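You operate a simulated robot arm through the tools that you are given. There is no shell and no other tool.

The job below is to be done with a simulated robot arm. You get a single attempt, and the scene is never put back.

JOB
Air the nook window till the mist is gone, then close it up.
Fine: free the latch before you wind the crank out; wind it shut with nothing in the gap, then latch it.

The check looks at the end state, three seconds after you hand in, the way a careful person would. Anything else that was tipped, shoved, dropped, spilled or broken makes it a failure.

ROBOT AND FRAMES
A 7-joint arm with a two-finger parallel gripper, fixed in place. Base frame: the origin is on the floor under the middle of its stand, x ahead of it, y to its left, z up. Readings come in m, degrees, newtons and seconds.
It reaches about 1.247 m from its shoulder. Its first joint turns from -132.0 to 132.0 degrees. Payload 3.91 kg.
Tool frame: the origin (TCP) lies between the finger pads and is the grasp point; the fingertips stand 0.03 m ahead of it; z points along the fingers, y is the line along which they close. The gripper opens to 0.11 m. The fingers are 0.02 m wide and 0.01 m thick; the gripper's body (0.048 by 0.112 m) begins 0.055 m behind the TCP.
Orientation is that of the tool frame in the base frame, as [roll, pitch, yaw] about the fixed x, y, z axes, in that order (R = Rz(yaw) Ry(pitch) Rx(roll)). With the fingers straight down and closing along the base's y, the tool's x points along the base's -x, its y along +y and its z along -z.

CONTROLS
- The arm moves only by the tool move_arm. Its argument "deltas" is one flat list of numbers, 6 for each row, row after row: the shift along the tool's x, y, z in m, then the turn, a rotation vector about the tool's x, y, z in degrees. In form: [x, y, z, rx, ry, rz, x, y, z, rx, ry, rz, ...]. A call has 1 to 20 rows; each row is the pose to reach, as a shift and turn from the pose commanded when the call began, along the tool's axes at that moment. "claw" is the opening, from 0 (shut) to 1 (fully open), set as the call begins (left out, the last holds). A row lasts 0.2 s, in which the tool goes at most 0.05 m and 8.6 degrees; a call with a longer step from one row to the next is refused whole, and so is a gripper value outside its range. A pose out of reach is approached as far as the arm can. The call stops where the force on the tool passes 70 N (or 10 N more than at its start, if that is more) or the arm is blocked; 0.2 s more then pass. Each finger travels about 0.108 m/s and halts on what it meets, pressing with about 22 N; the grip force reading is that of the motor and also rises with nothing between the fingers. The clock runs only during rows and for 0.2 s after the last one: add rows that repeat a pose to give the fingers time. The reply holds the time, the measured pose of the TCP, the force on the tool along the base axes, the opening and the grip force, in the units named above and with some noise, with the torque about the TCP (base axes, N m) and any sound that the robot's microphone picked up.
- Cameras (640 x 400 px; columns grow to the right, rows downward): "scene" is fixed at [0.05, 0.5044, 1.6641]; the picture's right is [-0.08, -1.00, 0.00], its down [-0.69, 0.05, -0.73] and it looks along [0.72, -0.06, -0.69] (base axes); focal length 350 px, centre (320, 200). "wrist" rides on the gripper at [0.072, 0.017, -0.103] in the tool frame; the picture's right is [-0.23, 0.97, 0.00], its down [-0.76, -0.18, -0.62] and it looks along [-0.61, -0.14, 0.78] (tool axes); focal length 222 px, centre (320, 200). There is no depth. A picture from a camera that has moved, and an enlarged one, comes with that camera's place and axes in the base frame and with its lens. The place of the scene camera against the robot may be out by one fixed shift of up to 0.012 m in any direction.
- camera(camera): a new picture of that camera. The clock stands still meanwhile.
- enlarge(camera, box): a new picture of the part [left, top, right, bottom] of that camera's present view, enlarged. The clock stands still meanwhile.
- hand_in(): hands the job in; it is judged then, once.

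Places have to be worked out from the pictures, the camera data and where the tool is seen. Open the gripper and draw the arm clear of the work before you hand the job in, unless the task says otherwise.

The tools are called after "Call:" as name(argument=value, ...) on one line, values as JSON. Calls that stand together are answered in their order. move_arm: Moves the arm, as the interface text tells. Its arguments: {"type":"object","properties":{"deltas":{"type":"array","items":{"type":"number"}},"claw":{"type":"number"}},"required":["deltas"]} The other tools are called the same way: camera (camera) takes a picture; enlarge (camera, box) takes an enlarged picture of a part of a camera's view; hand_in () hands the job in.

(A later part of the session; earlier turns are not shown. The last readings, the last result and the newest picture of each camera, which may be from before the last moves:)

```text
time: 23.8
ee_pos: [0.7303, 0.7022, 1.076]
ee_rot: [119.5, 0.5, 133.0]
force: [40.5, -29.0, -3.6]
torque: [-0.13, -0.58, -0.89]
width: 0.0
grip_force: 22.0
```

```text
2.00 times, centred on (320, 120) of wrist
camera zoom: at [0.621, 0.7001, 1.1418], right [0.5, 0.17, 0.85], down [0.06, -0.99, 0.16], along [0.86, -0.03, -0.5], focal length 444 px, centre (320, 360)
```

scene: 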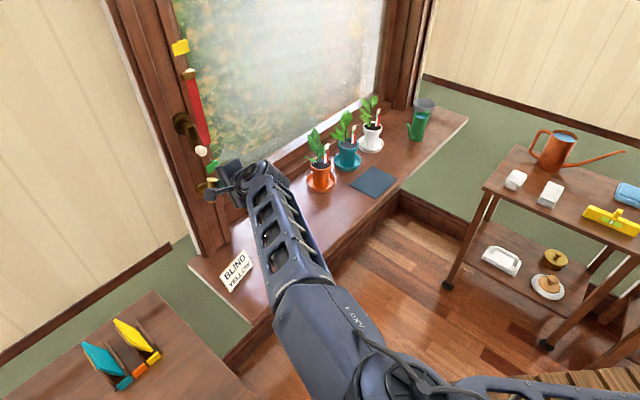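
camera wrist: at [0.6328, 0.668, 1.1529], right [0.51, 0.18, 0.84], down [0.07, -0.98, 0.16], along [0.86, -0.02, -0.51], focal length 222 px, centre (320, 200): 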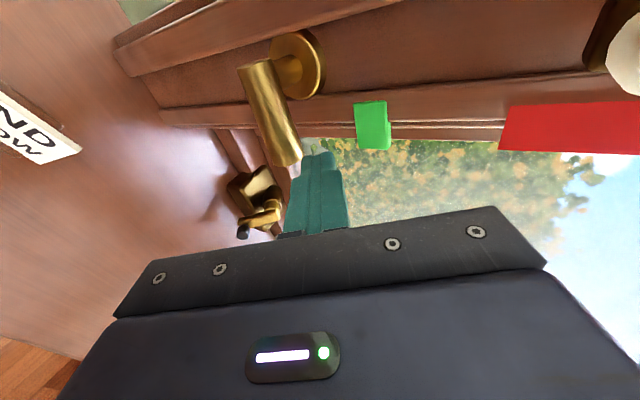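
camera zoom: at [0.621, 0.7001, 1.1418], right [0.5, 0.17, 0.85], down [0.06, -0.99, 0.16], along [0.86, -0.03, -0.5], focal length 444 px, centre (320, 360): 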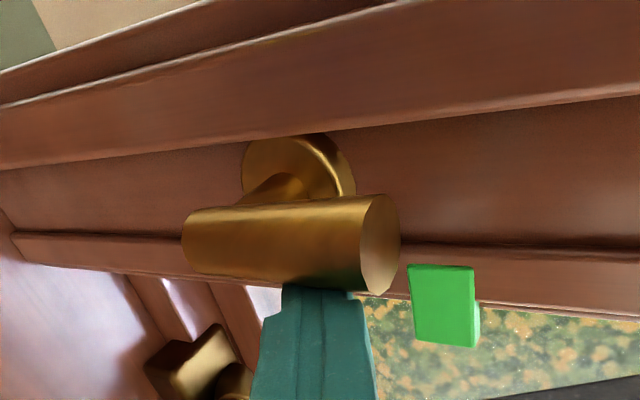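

The bar is hard against its stop at about vertical, so the latch is free. I'll ease off and draw back out to the room side, then check that it stays up.

Call:
move_arm(deltas=[-0.008, 0, 0, 0, 0, 0, -0.018, 0, 0, 0, 0, 0, -0.018, 0, -0.03, 0, 0, 0, -0.018, 0.0, -0.06, 0, 0, 0, -0.018, 0.0, -0.1, 0, 0, 0])

Call:
camera(camera="wrist")

Call:
enlarge(camera="scene", box=[170, 130, 290, 230])

```text
time: 25.0
ee_pos: [0.6754, 0.6333, 1.1247]
ee_rot: [119.7, 0.3, 133.7]
force: [0.4, -0.2, 0.3]
torque: [0.04, 0.03, 0.01]
width: 0.0003
grip_force: 21.8
```

```text
taken
camera wrist: at [0.5661, 0.6294, 1.191], right [0.5, 0.17, 0.85], down [0.07, -0.98, 0.16], along [0.86, -0.02, -0.51], focal length 222 px, centre (320, 200)
```

wrist: 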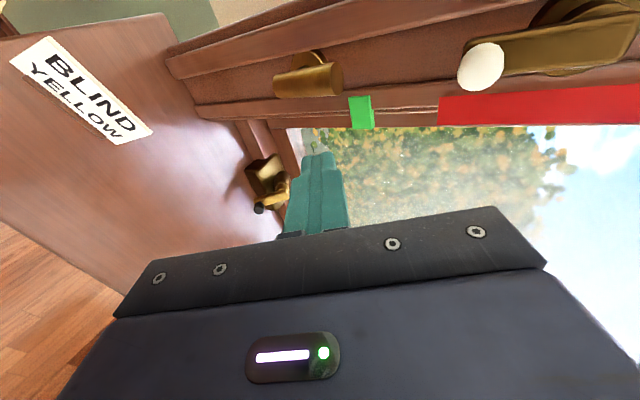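

```text
4.00 times, centred on (230, 180) of scene
camera zoom: at [0.05, 0.5044, 1.6641], right [-0.08, -1.0, 0.0], down [-0.69, 0.05, -0.73], along [0.72, -0.06, -0.69], focal length 1399 px, centre (680, 280)
```

zoom: 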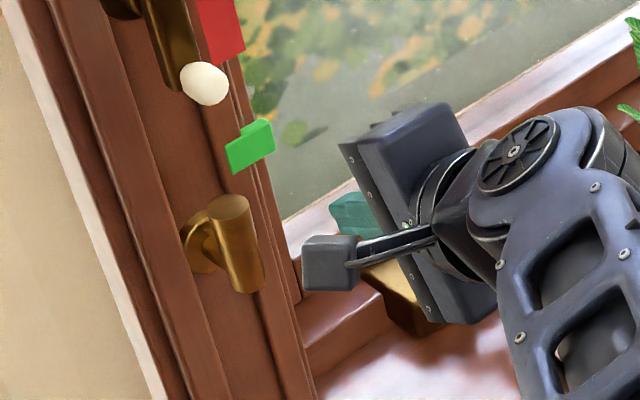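

The latch stays upright and clear of the sash. Now I'll study the crank from this view for a better fix on the knob.

Call:
enlarge(camera="wrist", box=[230, 140, 310, 220])

```text
5.00 times, centred on (270, 180) of wrist
camera zoom: at [0.5661, 0.6294, 1.191], right [0.5, 0.17, 0.85], down [0.07, -0.98, 0.16], along [0.86, -0.02, -0.51], focal length 1111 px, centre (570, 300)
```

zoom: 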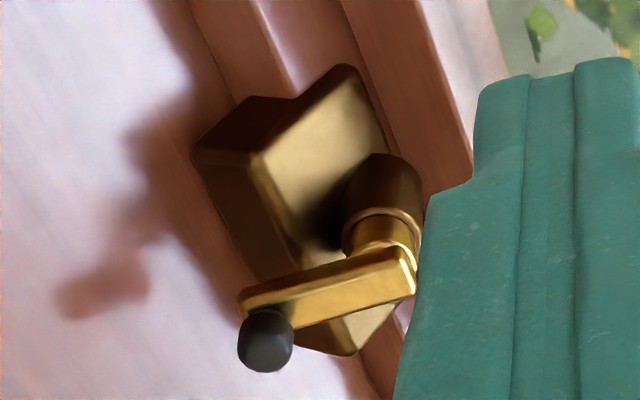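

Combining two wrist views puts the knob centre at about (0.8935, 0.5815, 0.862) and the hub at about (0.9315, 0.621, 0.889). The crank axis is about 40° up towards the room, with a radius near 56 mm. I'll move to a pre-grasp pose in line with the knob, tilting to 40° and opening the fingers to 6 cm.

Call:
move_arm(deltas=[-0.0236, -0.0191, 0.0185, 1.3, 0, 0, -0.0472, -0.0381, 0.037, 2.6, 0, 0, -0.0708, -0.0572, 0.0554, 3.9, 0, 0, -0.0944, -0.0763, 0.0739, 5.2, 0, 0, -0.118, -0.0953, 0.0924, 6.5, 0, 0, -0.1415, -0.1144, 0.1109, 7.8, 0, 0, -0.1651, -0.1334, 0.1293, 9.0, 0, 0, -0.1887, -0.1525, 0.1478, 10.3, 0, 0], claw=0.545)

Call:
camera(camera="wrist")

Call:
camera(camera="scene")

```text
time: 26.8
ee_pos: [0.8441, 0.5353, 0.9207]
ee_rot: [129.7, 0.3, 133.7]
force: [-0.7, -0.2, 0.4]
torque: [-0.05, -0.03, -0.03]
width: 0.0599
grip_force: 0.0
```

```text
taken
camera wrist: at [0.7445, 0.5412, 0.9998], right [0.61, 0.27, 0.75], down [0.1, -0.96, 0.27], along [0.79, -0.09, -0.61], focal length 222 px, centre (320, 200)
```

wrist: 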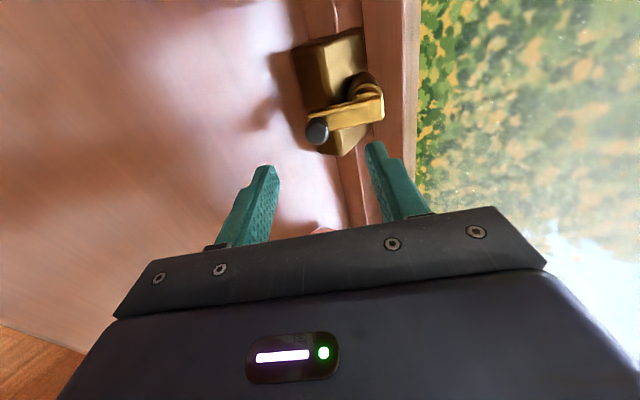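

```text
taken
```

scene: 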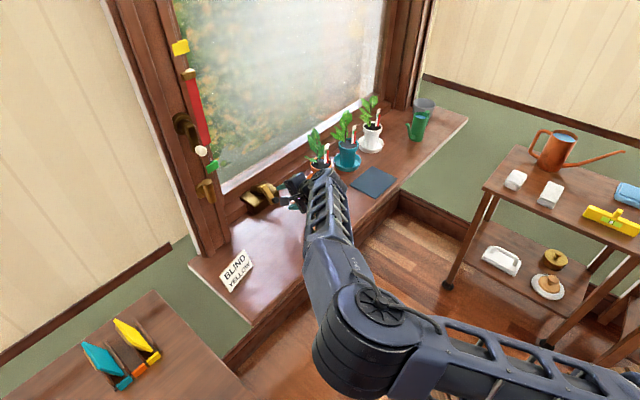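

The knob appears exactly where predicted, midway between the fingers and in line with the tool axis. I'll zoom to confirm before closing in.

Call:
enlarge(camera="wrist", box=[260, 20, 420, 180])

Call:
enlarge(camera="scene", box=[220, 140, 340, 240])

```text
2.50 times, centred on (340, 100) of wrist
camera zoom: at [0.7445, 0.5412, 0.9998], right [0.61, 0.27, 0.75], down [0.1, -0.96, 0.27], along [0.79, -0.09, -0.61], focal length 555 px, centre (270, 450)
```

zoom: 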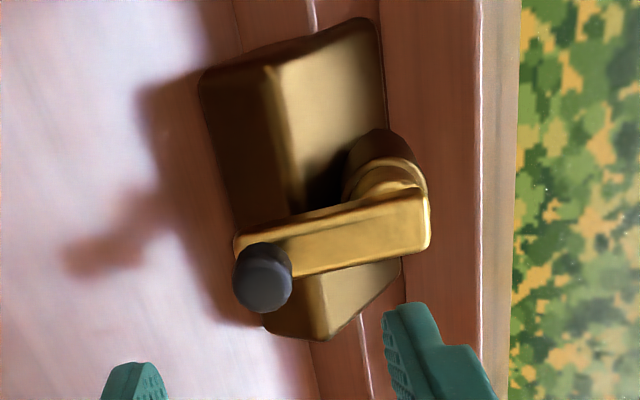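

```text
4.00 times, centred on (280, 190) of scene
camera zoom: at [0.05, 0.5044, 1.6641], right [-0.08, -1.0, 0.0], down [-0.69, 0.05, -0.73], along [0.72, -0.06, -0.69], focal length 1399 px, centre (480, 240)
```

zoom: 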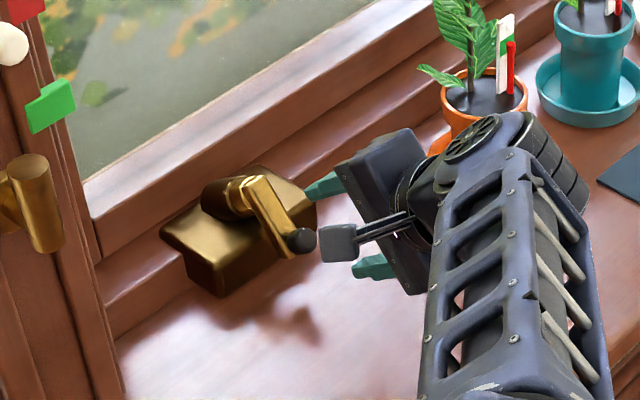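

Geometry confirmed. I'll advance 6.5 cm along the fingers so the pads straddle the knob while the tips stay just above the crank arm.

Call:
move_arm(deltas=[0, 0, 0.03, 0, 0, 0, 0, 0, 0.055, 0, 0, 0, 0, 0, 0.065, 0, 0, 0])

Call:
camera(camera="wrist")

Call:
enlarge(camera="scene", box=[220, 140, 340, 240])

```text
time: 27.6
ee_pos: [0.8833, 0.5669, 0.879]
ee_rot: [130.0, 0.4, 133.8]
force: [-0.3, -0.3, -0.3]
torque: [-0.03, -0.02, 0.0]
width: 0.0599
grip_force: 0.1
```

```text
taken
camera wrist: at [0.7825, 0.5737, 0.9587], right [0.61, 0.27, 0.75], down [0.1, -0.96, 0.27], along [0.79, -0.09, -0.61], focal length 222 px, centre (320, 200)
```

wrist: 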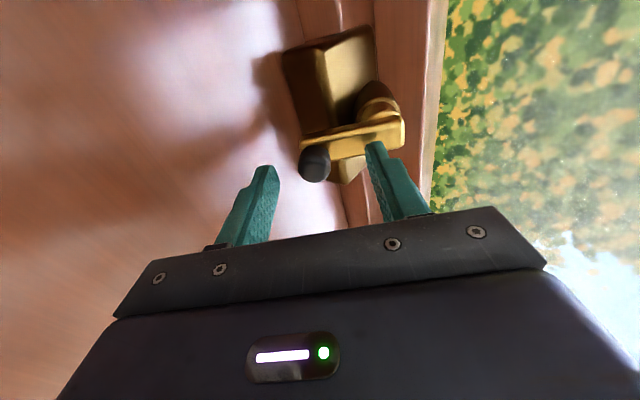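

```text
4.00 times, centred on (280, 190) of scene
camera zoom: at [0.05, 0.5044, 1.6641], right [-0.08, -1.0, 0.0], down [-0.69, 0.05, -0.73], along [0.72, -0.06, -0.69], focal length 1399 px, centre (480, 240)
```

zoom: 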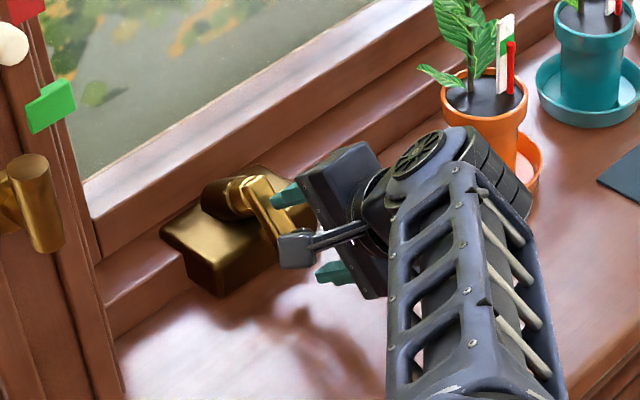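

Let me zoom to judge how deep the fingertips sit relative to the knob and arm.

Call:
enlarge(camera="wrist", box=[240, 80, 420, 240])

```text
2.50 times, centred on (330, 160) of wrist
camera zoom: at [0.7825, 0.5737, 0.9587], right [0.61, 0.27, 0.75], down [0.1, -0.96, 0.27], along [0.79, -0.09, -0.61], focal length 555 px, centre (295, 300)
```

zoom: 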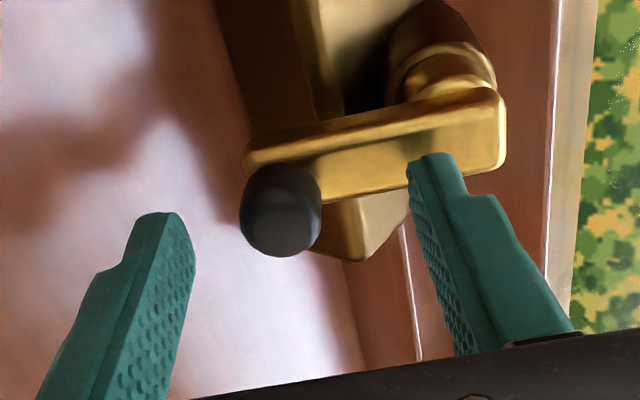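

The knob is about 3 mm off-centre towards the lower finger. I'll shift by that and close on the knob.

Call:
move_arm(deltas=[0, -0.003, 0.001, 0, 0, 0, 0, -0.003, 0.001, 0, 0, 0, 0, -0.003, 0.001, 0, 0, 0], claw=0)

Call:
enlarge(camera="wrist", box=[240, 80, 420, 240])

```text
time: 28.4
ee_pos: [0.8812, 0.5665, 0.8758]
ee_rot: [129.9, 0.3, 133.7]
force: [-4.4, -3.5, -4.3]
torque: [0.25, -0.32, 0.0]
width: 0.021
grip_force: 45.0
```

```text
2.50 times, centred on (330, 160) of wrist
camera zoom: at [0.7811, 0.5724, 0.9557], right [0.61, 0.27, 0.75], down [0.1, -0.96, 0.27], along [0.79, -0.09, -0.61], focal length 555 px, centre (295, 300)
```

zoom: 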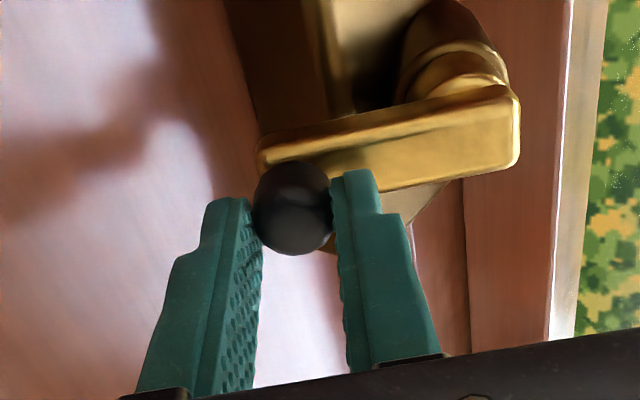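

The knob is gripped, with width 21 mm. I'll try a small clockwise turn, with the knob going left from the bottom, and watch the force.

Call:
move_arm(deltas=[0.0078, 0.0005, 0, 0, 0, 0, 0.0154, 0.0022, 0, 0, 0, 0, 0.0228, 0.0048, 0, 0, 0, 0])

Call:
enlarge(camera="wrist", box=[240, 60, 440, 240])

```text
time: 29.2
ee_pos: [0.866, 0.5875, 0.8801]
ee_rot: [129.9, 0.3, 133.9]
force: [-28.7, -18.9, -2.7]
torque: [0.08, 0.16, -0.12]
width: 0.0217
grip_force: 45.3
```

```text
2.22 times, centred on (340, 150) of wrist
camera zoom: at [0.7658, 0.592, 0.9592], right [0.61, 0.27, 0.75], down [0.1, -0.96, 0.27], along [0.79, -0.09, -0.61], focal length 494 px, centre (276, 311)
```

zoom: 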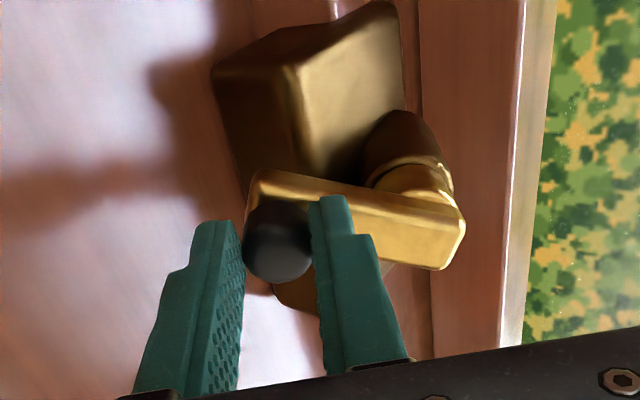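

The crank turned about 24° clockwise. Contact force is moderate, part of it the tips pressing on the arm. I'll check whether the sash moved.

Call:
camera(camera="scene")

Call:
enlarge(camera="scene", box=[180, 100, 300, 200])

```text
taken
```

scene: 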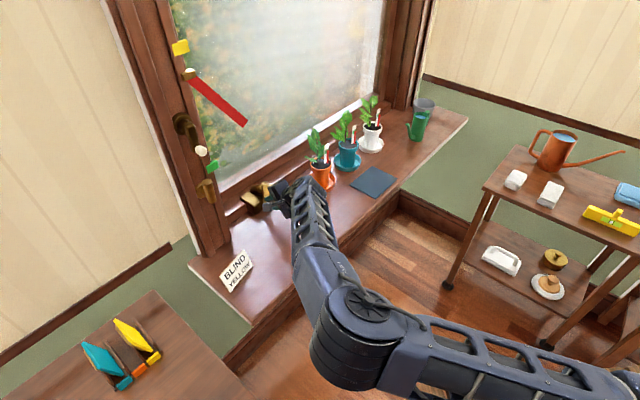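

```text
4.00 times, centred on (240, 150) of scene
camera zoom: at [0.05, 0.5044, 1.6641], right [-0.08, -1.0, 0.0], down [-0.69, 0.05, -0.73], along [0.72, -0.06, -0.69], focal length 1399 px, centre (640, 400)
```

zoom: 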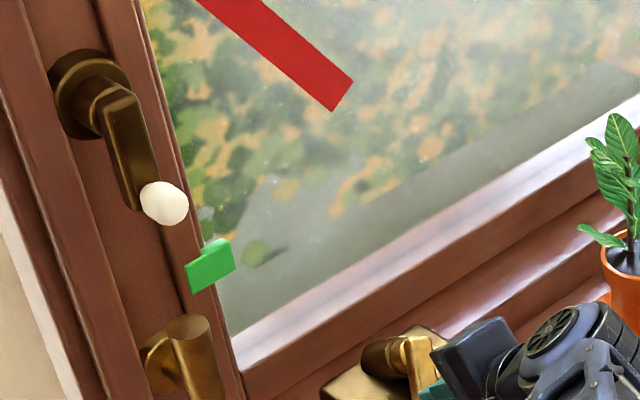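

The draught telltale, the red ribbon, has lifted into the room. So clockwise opens the window and the sash is already ajar. I'll keep winding in increments, backing the tips off 3 mm so they don't rub on the arm.

Call:
move_arm(deltas=[0.0093, 0.0038, -0.003, 0, 0, 0, 0.0175, 0.0108, -0.003, 0, 0, 0, 0.0242, 0.0192, -0.003, 0, 0, 0, 0.0291, 0.0287, -0.003, 0, 0, 0, 0.0322, 0.039, -0.003, 0, 0, 0, 0.0332, 0.0497, -0.003, 0, 0, 0])

Call:
enlarge(camera="wrist", box=[240, 40, 460, 240])

Call:
camera(camera="scene")

```text
time: 30.6
ee_pos: [0.8651, 0.6303, 0.9229]
ee_rot: [129.7, 0.4, 133.6]
force: [-3.2, -1.7, -0.8]
torque: [0.49, -0.21, 0.1]
width: 0.0215
grip_force: 45.4
```

```text
2.00 times, centred on (350, 140) of wrist
camera zoom: at [0.7657, 0.6366, 1.0011], right [0.6, 0.27, 0.75], down [0.09, -0.96, 0.27], along [0.79, -0.09, -0.6], focal length 444 px, centre (260, 320)
```

zoom: 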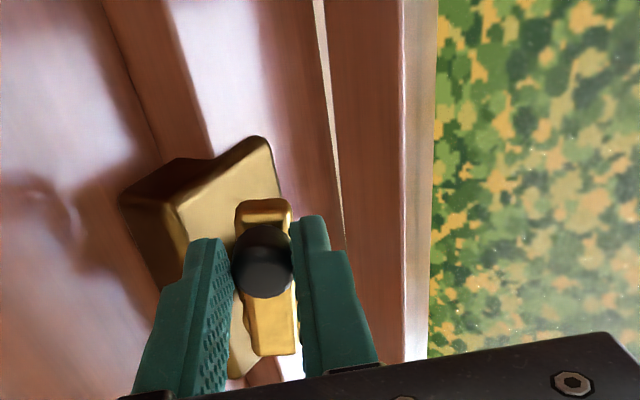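

```text
taken
```

scene: 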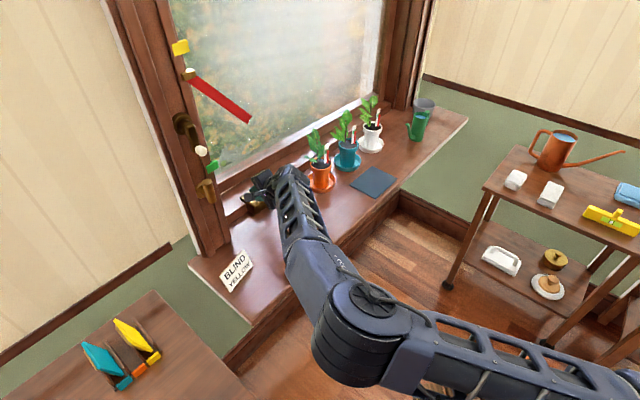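

Low force now, and a wedge of light shows along the sash's lower edge, widest at the left, so it's opening. I'll wind on over the top.

Call:
move_arm(deltas=[-0.0012, 0.0116, 0, 0, 0, 0, -0.0048, 0.0228, 0, 0, 0, 0, -0.0107, 0.0329, 0, 0, 0, 0, -0.0185, 0.0416, 0, 0, 0, 0, -0.028, 0.0485, 0, 0, 0, 0, -0.0387, 0.0533, 0, 0, 0, 0, -0.0501, 0.0557, 0, 0, 0, 0])

Call:
enlarge(camera="wrist", box=[240, 40, 460, 240])

```text
time: 32.2
ee_pos: [0.9264, 0.6205, 0.9644]
ee_rot: [129.9, 0.3, 133.7]
force: [-0.3, -0.2, -0.3]
torque: [-0.01, 0.01, -0.02]
width: 0.0002
grip_force: 37.1
```

```text
2.00 times, centred on (350, 140) of wrist
camera zoom: at [0.8262, 0.6252, 1.0427], right [0.6, 0.27, 0.75], down [0.1, -0.96, 0.27], along [0.79, -0.09, -0.61], focal length 444 px, centre (260, 320)
```

zoom: 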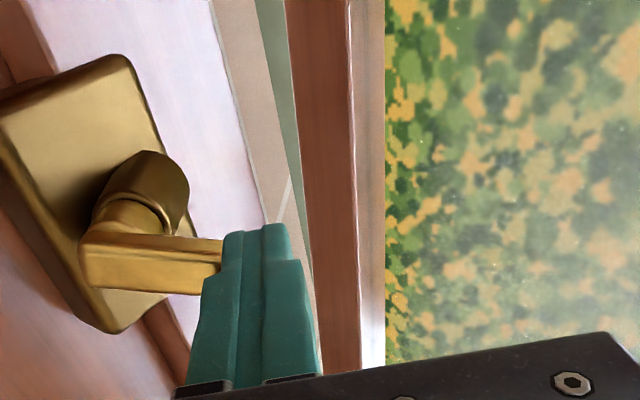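

The grip slipped off: at the top of the circle the knob sits deeper than my tilt assumed, so the axis is steeper than 40°. The crank stands near the top. I'll back out, reopen and re-measure.

Call:
move_arm(deltas=[0, 0, -0.03, 0, 0, 0, 0, 0, -0.06, 0, 0, 0, 0, 0, -0.08, 0, 0, 0], claw=0)

Call:
enlarge(camera="wrist", box=[200, 0, 420, 200])

Call:
enlarge(camera="scene", box=[220, 120, 340, 220])

Call:
camera(camera="scene")

```text
time: 33.0
ee_pos: [0.8805, 0.577, 1.0148]
ee_rot: [129.9, 0.3, 133.8]
force: [-0.8, -0.5, 0.1]
torque: [0.04, 0.02, -0.04]
width: 0.0
grip_force: 37.3
```

```text
2.00 times, centred on (310, 100) of wrist
camera zoom: at [0.7806, 0.5825, 1.0944], right [0.61, 0.27, 0.75], down [0.1, -0.96, 0.27], along [0.79, -0.09, -0.61], focal length 444 px, centre (340, 400)
```

zoom: 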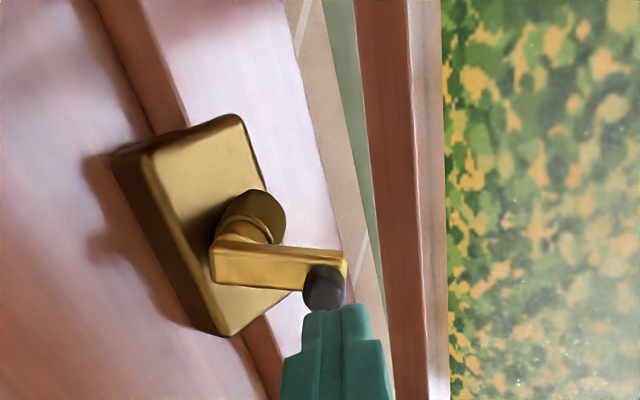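

```text
4.00 times, centred on (280, 170) of scene
camera zoom: at [0.05, 0.5044, 1.6641], right [-0.08, -1.0, 0.0], down [-0.69, 0.05, -0.73], along [0.72, -0.06, -0.69], focal length 1399 px, centre (480, 320)
```

zoom: 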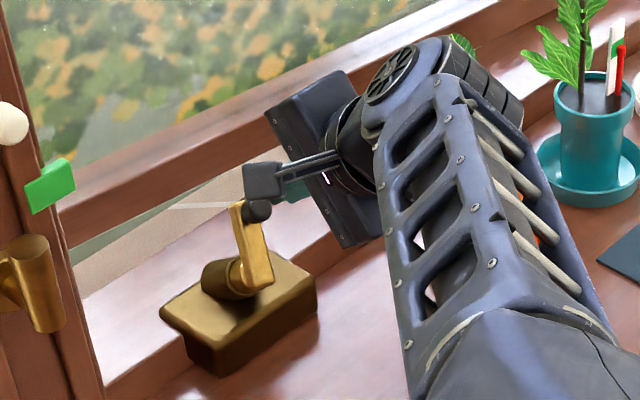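

```text
taken
```

scene: 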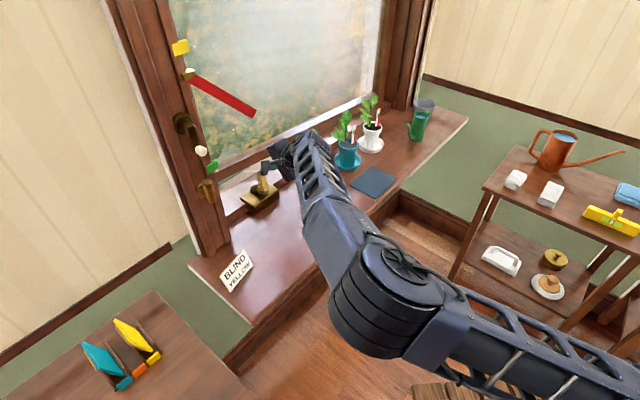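

The window is opening nicely. To fix the true crank plane I need a second view of the knob, so I'll shift 5 cm to the right and steepen the tilt to about 48° while still clear of everything.

Call:
move_arm(deltas=[-0.025, 0, 0, 4, 0, 0, -0.05, 0, 0, 8, 0, 0], claw=0.545)

Call:
enlarge(camera="wrist", box=[200, 0, 420, 200])

```text
time: 33.6
ee_pos: [0.9154, 0.5407, 1.0157]
ee_rot: [137.9, 0.4, 133.8]
force: [-0.4, 0.5, 0.8]
torque: [-0.04, -0.02, -0.04]
width: 0.0598
grip_force: 0.1
```

```text
2.00 times, centred on (310, 100) of wrist
camera zoom: at [0.8231, 0.5544, 1.1023], right [0.68, 0.34, 0.65], down [0.13, -0.93, 0.35], along [0.72, -0.15, -0.67], focal length 444 px, centre (340, 400)
```

zoom: 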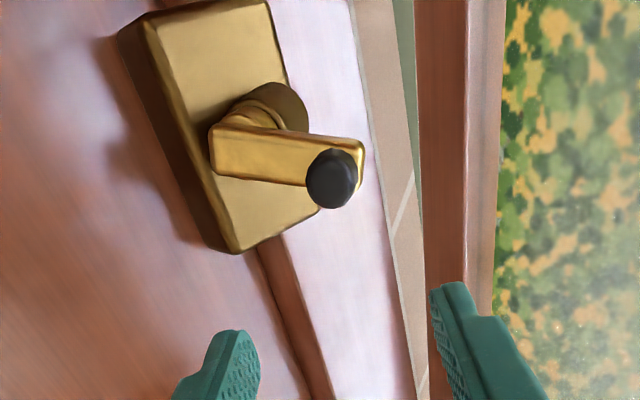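

Two wrist views give the knob at about (0.966, 0.620, 0.918). With the earlier points this fits a circle of radius about 51 mm, an axis about 53° up, and centre n 1.084, t 0.221, z 0.893. I'll line up again with a 53° tilt in front of the knob.

Call:
move_arm(deltas=[0.0109, 0.0043, 0.0309, 2.5, 0.4, -0.45, 0.0218, 0.0086, 0.0618, 5.1, 0.8, -0.9, 0.0218, 0.0086, 0.0618, 5.1, 0.8, -0.9])

Call:
enlarge(camera="wrist", box=[220, 40, 440, 240])

```text
time: 34.4
ee_pos: [0.9351, 0.5896, 0.973]
ee_rot: [143.1, 0.3, 134.9]
force: [0.3, -0.7, -0.8]
torque: [0.01, -0.01, 0.0]
width: 0.0603
grip_force: 0.2
```

```text
2.00 times, centred on (330, 140) of wrist
camera zoom: at [0.8493, 0.6076, 1.0668], right [0.71, 0.39, 0.59], down [0.17, -0.9, 0.39], along [0.68, -0.18, -0.71], focal length 444 px, centre (300, 320)
```

zoom: 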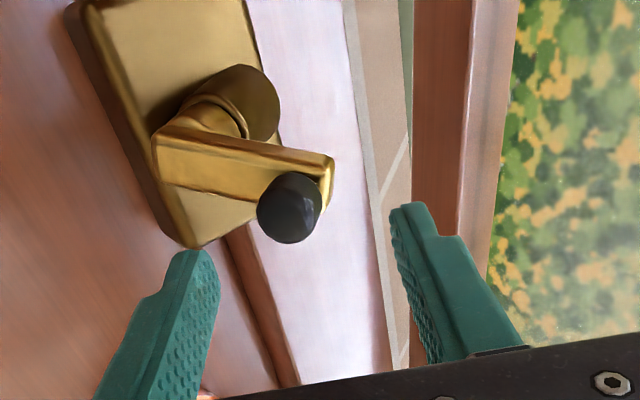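

The knob is within a few mm of prediction. I'll correct by 4 mm and advance 4.8 cm to straddle it, still open.

Call:
move_arm(deltas=[-0.003, -0.004, 0.02, 0, 0, 0, -0.003, -0.004, 0.04, 0, 0, 0, -0.003, -0.004, 0.046, 0, 0, 0])

Call:
enlarge(camera="wrist", box=[220, 40, 440, 240])

```text
time: 35.2
ee_pos: [0.9548, 0.6061, 0.9346]
ee_rot: [143.0, 0.2, 134.9]
force: [-0.4, -0.3, 0.1]
torque: [0.0, 0.0, -0.02]
width: 0.0603
grip_force: 0.0
```

```text
2.00 times, centred on (330, 140) of wrist
camera zoom: at [0.8685, 0.6227, 1.0277], right [0.71, 0.39, 0.59], down [0.17, -0.9, 0.39], along [0.68, -0.18, -0.71], focal length 444 px, centre (300, 320)
```

zoom: 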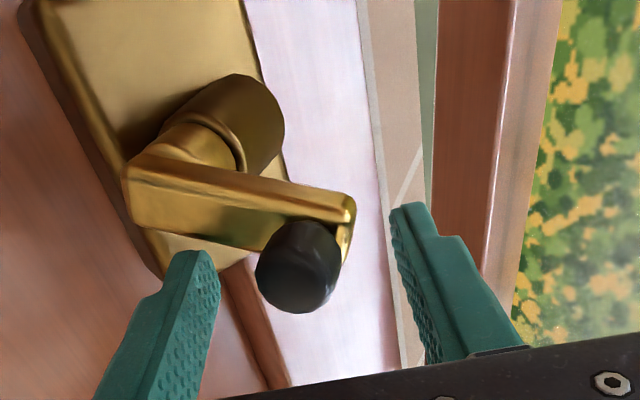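

The knob sits centred between the pads. I'll close on it.

Call:
move_arm(deltas=[-0.003, 0, 0.001, 0, 0, 0, -0.003, 0, 0.001, 0, 0, 0, -0.003, 0, 0.001, 0, 0, 0], claw=0)

Call:
enlarge(camera="wrist", box=[220, 40, 440, 240])

```text
time: 36.0
ee_pos: [0.9583, 0.6037, 0.9354]
ee_rot: [142.9, 0.3, 134.8]
force: [43.4, 19.8, 15.2]
torque: [0.33, -0.91, -1.25]
width: 0.0349
grip_force: 22.0
```

```text
2.00 times, centred on (330, 140) of wrist
camera zoom: at [0.8722, 0.6207, 1.0289], right [0.71, 0.39, 0.59], down [0.17, -0.9, 0.39], along [0.69, -0.18, -0.71], focal length 444 px, centre (300, 320)
```

zoom: 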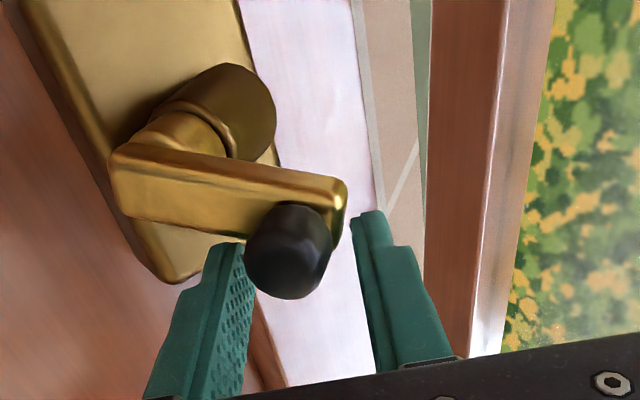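

The lower finger met the knob first, so the knob is about 7 mm lower along the closing line. I'll shift by that so both pads meet it evenly.

Call:
move_arm(deltas=[0, -0.004, 0, 0, 0, 0, 0, -0.007, 0, 0, 0, 0, 0, -0.007, 0, 0, 0, 0], claw=0)

Call:
enlarge(camera="wrist", box=[220, 40, 440, 240])

```text
time: 36.8
ee_pos: [0.9552, 0.5995, 0.9327]
ee_rot: [143.0, 0.3, 134.9]
force: [39.0, 16.0, 21.8]
torque: [0.69, -0.74, -1.03]
width: 0.0507
grip_force: 22.6
```

```text
2.00 times, centred on (330, 140) of wrist
camera zoom: at [0.8676, 0.6164, 1.0244], right [0.71, 0.39, 0.59], down [0.17, -0.9, 0.39], along [0.68, -0.18, -0.71], focal length 444 px, centre (300, 320)
```

zoom: 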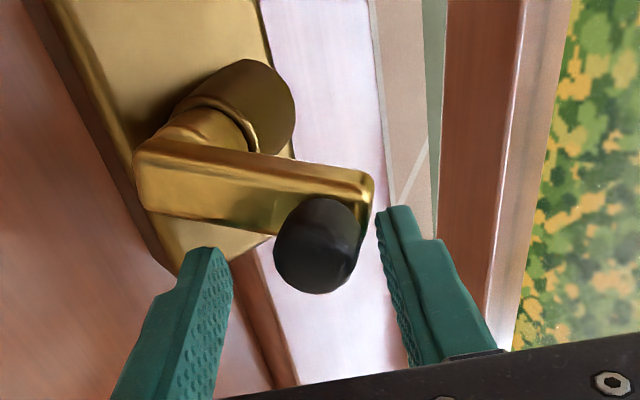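

The upper fingertip is actually catching the end of the crank arm, because it is slightly too deep. I'll reopen, back out 6 mm and re-centre before closing again.

Call:
move_arm(deltas=[0, 0.003, -0.003, 0, 0, 0, 0, 0.007, -0.007, 0, 0, 0, 0, 0.007, -0.007, 0, 0, 0], claw=0.545)

Call:
enlarge(camera="wrist", box=[220, 40, 440, 240])

```text
time: 37.6
ee_pos: [0.9535, 0.601, 0.9403]
ee_rot: [142.9, 0.3, 134.9]
force: [-0.4, 0.0, -0.3]
torque: [-0.01, -0.02, -0.01]
width: 0.0598
grip_force: 0.1
```

```text
2.00 times, centred on (330, 140) of wrist
camera zoom: at [0.8678, 0.6181, 1.0326], right [0.71, 0.39, 0.59], down [0.17, -0.9, 0.39], along [0.68, -0.18, -0.71], focal length 444 px, centre (300, 320)
```

zoom: 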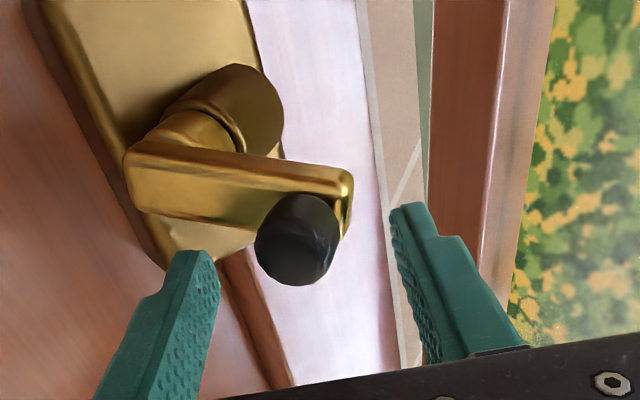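

The knob is centred now, with the tips just about level with its middle. I'll advance 3 mm and close.

Call:
move_arm(deltas=[0, 0, 0.003, 0, 0, 0, 0, 0, 0.003, 0, 0, 0, 0, 0, 0.003, 0, 0, 0], claw=0)

Call:
enlarge(camera="wrist", box=[220, 40, 440, 240])

```text
time: 38.4
ee_pos: [0.9567, 0.6008, 0.9416]
ee_rot: [142.8, 0.2, 134.8]
force: [33.9, 10.6, 32.3]
torque: [0.64, -1.1, -1.34]
width: 0.0328
grip_force: 21.9
```

```text
2.00 times, centred on (330, 140) of wrist
camera zoom: at [0.87, 0.618, 1.0333], right [0.71, 0.39, 0.59], down [0.17, -0.9, 0.39], along [0.69, -0.18, -0.7], focal length 444 px, centre (300, 320)
```

zoom: 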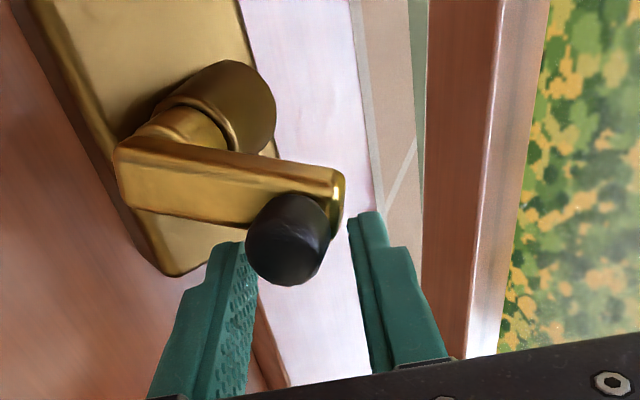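

The upper tip still catches the arm's end here, so gripping at this angle is awkward. I'll back off and push the knob round with the closed fingers as a single stick on its trailing side instead.

Call:
move_arm(deltas=[0, 0, -0.002, 0, 0, 0, 0, 0, -0.025, 0, 0, 0, 0, 0, -0.045, 0, 0, 0, 0.0178, 0.0047, -0.045, 0, 0, 0, 0.0356, 0.0094, -0.0426, 0, 0, 0], claw=0.545)

Call:
move_arm(deltas=[0, 0, 0, 0, 0, 0, 0, 0, 0, 0, 0, 0], claw=0)

Call:
enlarge(camera="wrist", box=[220, 40, 440, 240])

Call:
camera(camera="scene")

```text
time: 39.6
ee_pos: [0.918, 0.6147, 0.9768]
ee_rot: [143.0, 0.3, 134.9]
force: [-0.4, -0.9, 0.4]
torque: [0.0, 0.02, 0.03]
width: 0.06
grip_force: 0.0
```

```text
time: 40.2
ee_pos: [0.9177, 0.6138, 0.9773]
ee_rot: [142.9, 0.3, 134.9]
force: [0.1, 0.3, -0.1]
torque: [-0.01, -0.02, 0.01]
width: 0.0
grip_force: 22.2
```

```text
2.00 times, centred on (330, 140) of wrist
camera zoom: at [0.8314, 0.6315, 1.0699], right [0.71, 0.39, 0.59], down [0.17, -0.9, 0.39], along [0.68, -0.18, -0.71], focal length 444 px, centre (300, 320)
```

zoom: 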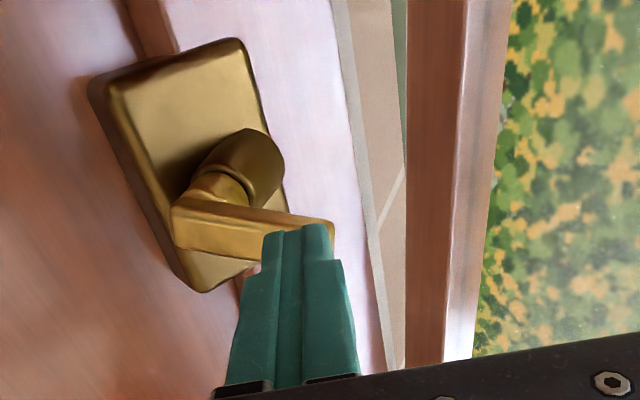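

```text
taken
```

scene: 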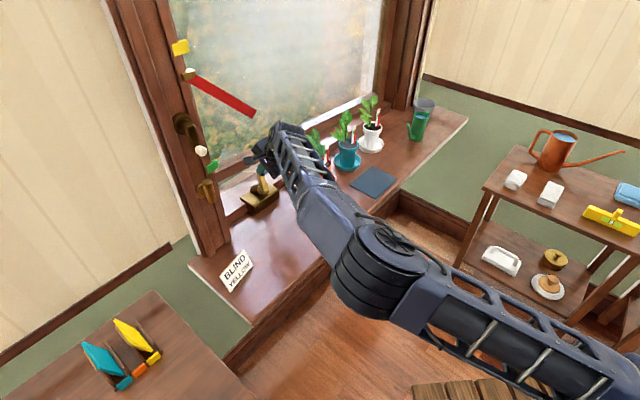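

The closed fingers are lined up on the trailing, left side of the arm near its end. I'll insert 5.5 cm alongside it with a few mm margin.

Call:
move_arm(deltas=[0.004, 0, 0.02, 0, 0, 0, 0.005, 0, 0.04, 0, 0, 0, 0.005, 0, 0.055, 0, 0, 0])

Call:
enlarge(camera="wrist", box=[220, 40, 440, 240])

```text
time: 41.0
ee_pos: [0.9382, 0.6413, 0.9335]
ee_rot: [143.0, 0.3, 134.9]
force: [0.1, 0.0, -0.3]
torque: [0.0, 0.0, -0.01]
width: 0.0003
grip_force: 22.4
```

```text
2.00 times, centred on (330, 140) of wrist
camera zoom: at [0.8518, 0.6585, 1.0267], right [0.71, 0.39, 0.59], down [0.17, -0.9, 0.39], along [0.68, -0.18, -0.71], focal length 444 px, centre (300, 320)
```

zoom: 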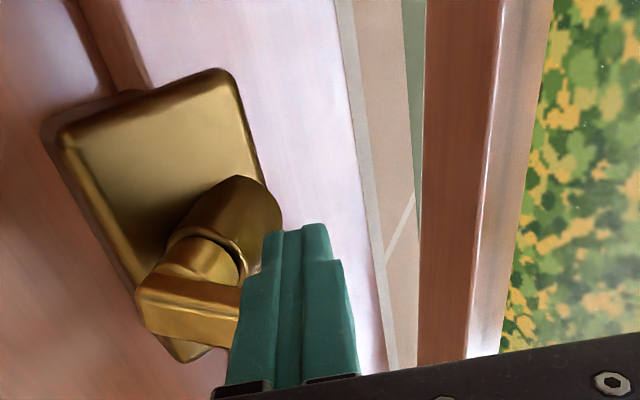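

No contact yet and the pose is exact. Now I'll push clockwise along the circle in 10° steps and watch the force.

Call:
move_arm(deltas=[-0.0089, -0.0001, 0, 0, 0, 0, -0.0178, -0.0006, 0, 0, 0, 0, -0.0265, -0.0026, 0, 0, 0, 0, -0.0346, -0.0061, 0, 0, 0, 0, -0.0421, -0.0109, 0, 0, 0, 0, -0.0486, -0.017, 0, 0, 0, 0])

Call:
enlarge(camera="wrist", box=[220, 40, 440, 240])

```text
time: 42.4
ee_pos: [0.9617, 0.5973, 0.9233]
ee_rot: [143.1, 0.4, 134.8]
force: [0.8, 1.1, 0.7]
torque: [0.02, -0.03, -0.05]
width: 0.0
grip_force: 22.3
```

```text
2.00 times, centred on (330, 140) of wrist
camera zoom: at [0.8766, 0.6135, 1.0159], right [0.71, 0.39, 0.59], down [0.17, -0.9, 0.39], along [0.68, -0.18, -0.71], focal length 444 px, centre (300, 320)
```

zoom: 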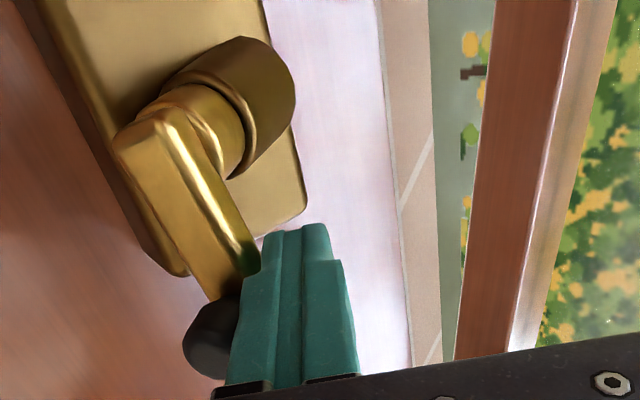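

Pushing works with almost no force and the sash gap keeps growing. I'll continue around the right side and towards the bottom.

Call:
move_arm(deltas=[-0.0053, -0.0071, 0, 0, 0, 0, -0.0094, -0.015, 0, 0, 0, 0, -0.012, -0.0235, 0, 0, 0, 0, -0.0131, -0.0323, 0, 0, 0, 0, -0.0126, -0.0412, 0, 0, 0, 0, -0.0106, -0.0499, 0, 0, 0, 0, -0.0071, -0.058, 0, 0, 0, 0, -0.0023, -0.0655, 0, 0, 0, 0])

Call:
camera(camera="wrist")

Call:
camera(camera="scene")

```text
time: 44.2
ee_pos: [0.9254, 0.5578, 0.8832]
ee_rot: [143.0, 0.3, 134.9]
force: [0.1, 0.5, -0.2]
torque: [-0.05, 0.0, -0.02]
width: 0.0
grip_force: 22.0
```

```text
taken
camera wrist: at [0.8394, 0.5748, 0.9764], right [0.71, 0.39, 0.59], down [0.17, -0.9, 0.39], along [0.68, -0.18, -0.71], focal length 222 px, centre (320, 200)
```

wrist: 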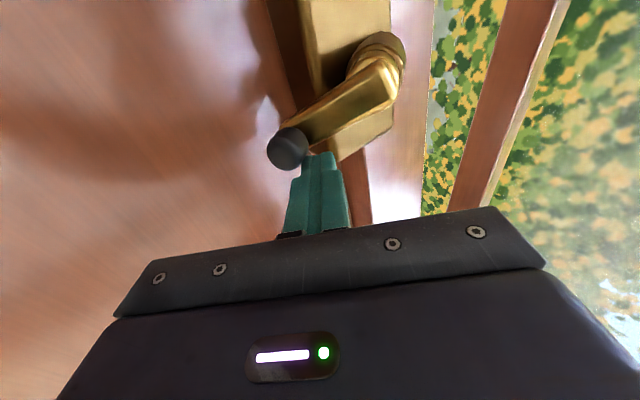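

```text
taken
```

scene: 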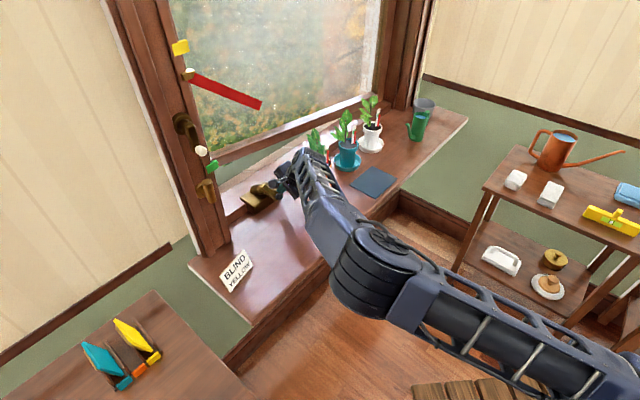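

The sash is now well open, about 20°, and the mist looks thinner. I'll look at the pane in detail.

Call:
enlarge(camera="scene", box=[170, 0, 400, 160])

```text
2.50 times, centred on (285, 80) of scene
camera zoom: at [0.05, 0.5044, 1.6641], right [-0.08, -1.0, 0.0], down [-0.69, 0.05, -0.73], along [0.72, -0.06, -0.69], focal length 875 px, centre (408, 500)
```

zoom: 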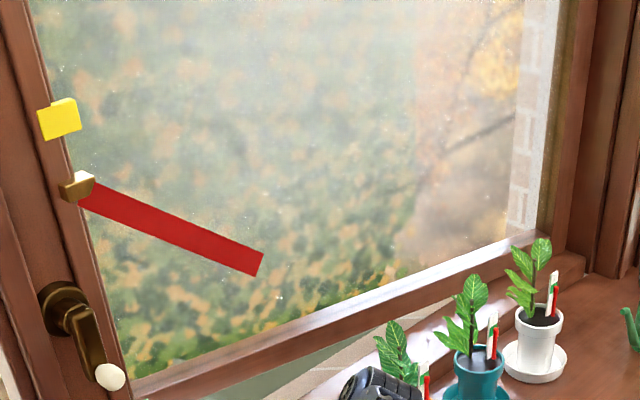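

Still some haze. I'll hold still for 4 s and compare, to learn how quickly it clears at this opening.

Call:
move_arm(deltas=[0, 0, 0, 0, 0, 0, 0, 0, 0, 0, 0, 0, 0, 0, 0, 0, 0, 0, 0, 0, 0, 0, 0, 0, 0, 0, 0, 0, 0, 0, 0, 0, 0, 0, 0, 0, 0, 0, 0, 0, 0, 0, 0, 0, 0, 0, 0, 0, 0, 0, 0, 0, 0, 0, 0, 0, 0, 0, 0, 0, 0, 0, 0, 0, 0, 0, 0, 0, 0, 0, 0, 0, 0, 0, 0, 0, 0, 0, 0, 0, 0, 0, 0, 0, 0, 0, 0, 0, 0, 0, 0, 0, 0, 0, 0, 0, 0, 0, 0, 0, 0, 0, 0, 0, 0, 0, 0, 0, 0, 0, 0, 0, 0, 0, 0, 0, 0, 0, 0, 0])

Call:
enlarge(camera="scene", box=[170, 0, 400, 160])

```text
time: 48.4
ee_pos: [0.9261, 0.558, 0.8832]
ee_rot: [143.1, 0.3, 134.9]
force: [-0.5, 0.1, 0.9]
torque: [0.03, 0.01, -0.01]
width: 0.0
grip_force: 22.2
```

```text
2.50 times, centred on (285, 80) of scene
camera zoom: at [0.05, 0.5044, 1.6641], right [-0.08, -1.0, 0.0], down [-0.69, 0.05, -0.73], along [0.72, -0.06, -0.69], focal length 875 px, centre (408, 500)
```

zoom: 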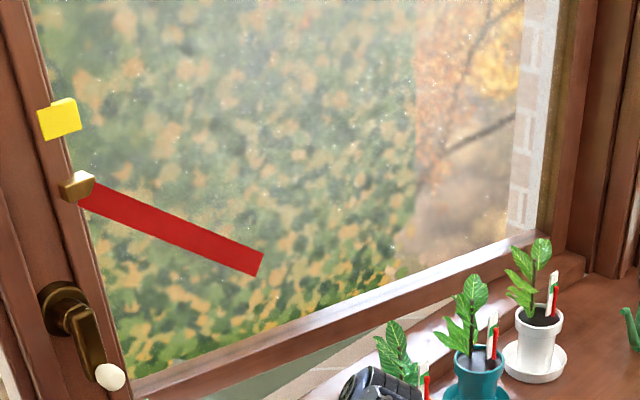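

It's clearing fast at this opening, so no more winding is needed. I'll hold for another 4 s and look again.

Call:
move_arm(deltas=[0, 0, 0, 0, 0, 0, 0, 0, 0, 0, 0, 0, 0, 0, 0, 0, 0, 0, 0, 0, 0, 0, 0, 0, 0, 0, 0, 0, 0, 0, 0, 0, 0, 0, 0, 0, 0, 0, 0, 0, 0, 0, 0, 0, 0, 0, 0, 0, 0, 0, 0, 0, 0, 0, 0, 0, 0, 0, 0, 0, 0, 0, 0, 0, 0, 0, 0, 0, 0, 0, 0, 0, 0, 0, 0, 0, 0, 0, 0, 0, 0, 0, 0, 0, 0, 0, 0, 0, 0, 0, 0, 0, 0, 0, 0, 0, 0, 0, 0, 0, 0, 0, 0, 0, 0, 0, 0, 0, 0, 0, 0, 0, 0, 0, 0, 0, 0, 0, 0, 0])

Call:
enlarge(camera="scene", box=[170, 0, 400, 160])

Call:
camera(camera="scene")

```text
time: 52.6
ee_pos: [0.925, 0.5571, 0.8842]
ee_rot: [142.9, 0.3, 134.9]
force: [0.4, 0.9, -0.4]
torque: [-0.03, 0.0, -0.01]
width: 0.0
grip_force: 22.0
```

```text
2.50 times, centred on (285, 80) of scene
camera zoom: at [0.05, 0.5044, 1.6641], right [-0.08, -1.0, 0.0], down [-0.69, 0.05, -0.73], along [0.72, -0.06, -0.69], focal length 875 px, centre (408, 500)
```

zoom: 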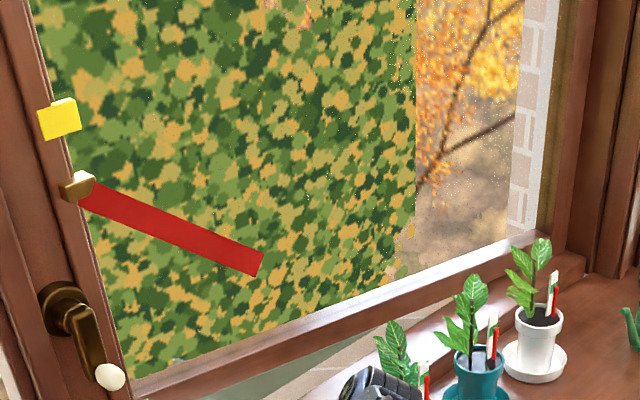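

```text
taken
```

scene: 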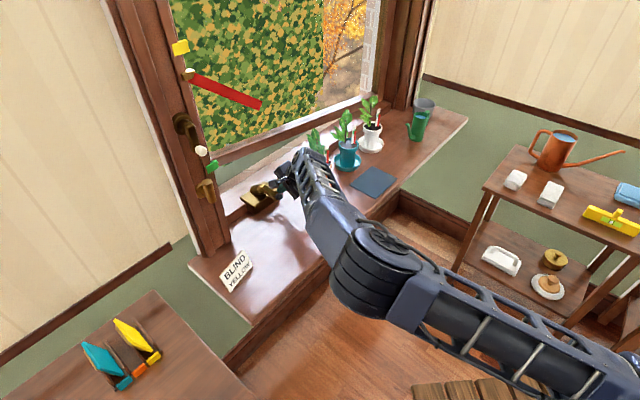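

The mist looks gone, with only faint specks left. I'll give it 4 s more for safety and then inspect the gap before closing.

Call:
move_arm(deltas=[0, 0, 0, 0, 0, 0, 0, 0, 0, 0, 0, 0, 0, 0, 0, 0, 0, 0, 0, 0, 0, 0, 0, 0, 0, 0, 0, 0, 0, 0, 0, 0, 0, 0, 0, 0, 0, 0, 0, 0, 0, 0, 0, 0, 0, 0, 0, 0, 0, 0, 0, 0, 0, 0, 0, 0, 0, 0, 0, 0, 0, 0, 0, 0, 0, 0, 0, 0, 0, 0, 0, 0, 0, 0, 0, 0, 0, 0, 0, 0, 0, 0, 0, 0, 0, 0, 0, 0, 0, 0, 0, 0, 0, 0, 0, 0, 0, 0, 0, 0, 0, 0, 0, 0, 0, 0, 0, 0, 0, 0, 0, 0, 0, 0, 0, 0, 0, 0, 0, 0])

Call:
enlarge(camera="scene", box=[170, 0, 400, 160])

Call:
enlarge(camera="scene", box=[190, 100, 310, 200])

Call:
enlarge(camera="scene", box=[280, 60, 400, 160])

```text
time: 56.8
ee_pos: [0.9261, 0.5573, 0.8841]
ee_rot: [142.9, 0.3, 134.9]
force: [-0.2, -0.4, 0.2]
torque: [-0.01, 0.03, 0.0]
width: 0.0003
grip_force: 22.0
```

```text
2.50 times, centred on (285, 80) of scene
camera zoom: at [0.05, 0.5044, 1.6641], right [-0.08, -1.0, 0.0], down [-0.69, 0.05, -0.73], along [0.72, -0.06, -0.69], focal length 875 px, centre (408, 500)
```

zoom: 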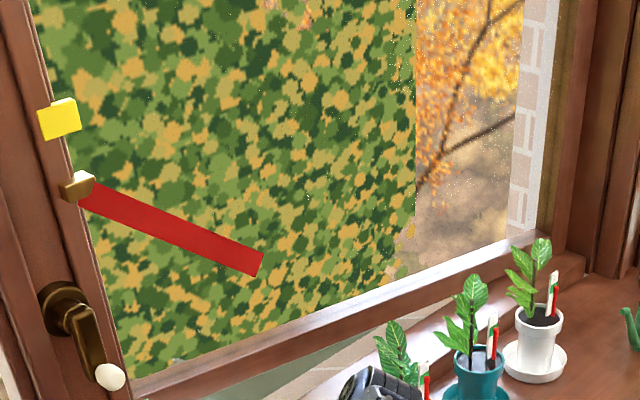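

```text
4.00 times, centred on (250, 150) of scene
camera zoom: at [0.05, 0.5044, 1.6641], right [-0.08, -1.0, 0.0], down [-0.69, 0.05, -0.73], along [0.72, -0.06, -0.69], focal length 1399 px, centre (600, 400)
```

zoom: 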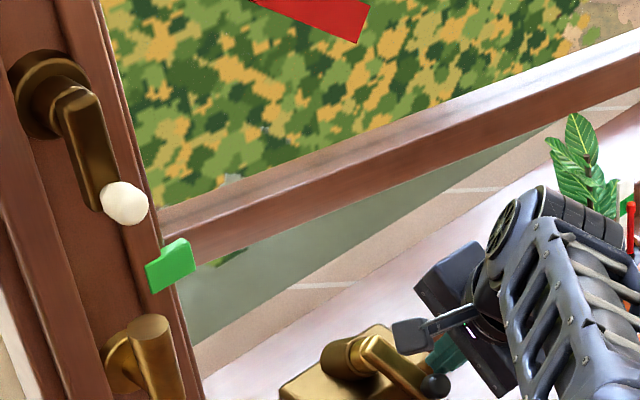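

```text
4.00 times, centred on (340, 110) of scene
camera zoom: at [0.05, 0.5044, 1.6641], right [-0.08, -1.0, 0.0], down [-0.69, 0.05, -0.73], along [0.72, -0.06, -0.69], focal length 1399 px, centre (240, 560)
```

zoom: 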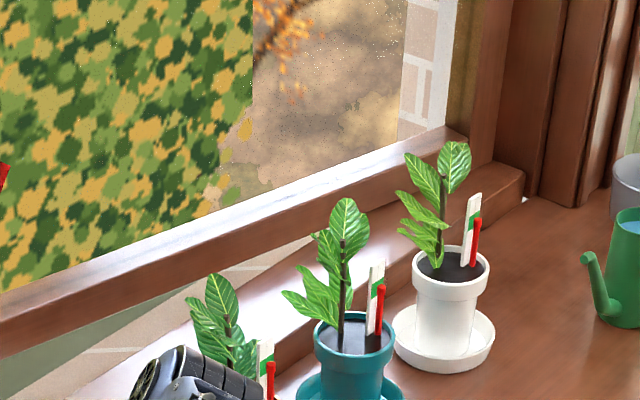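

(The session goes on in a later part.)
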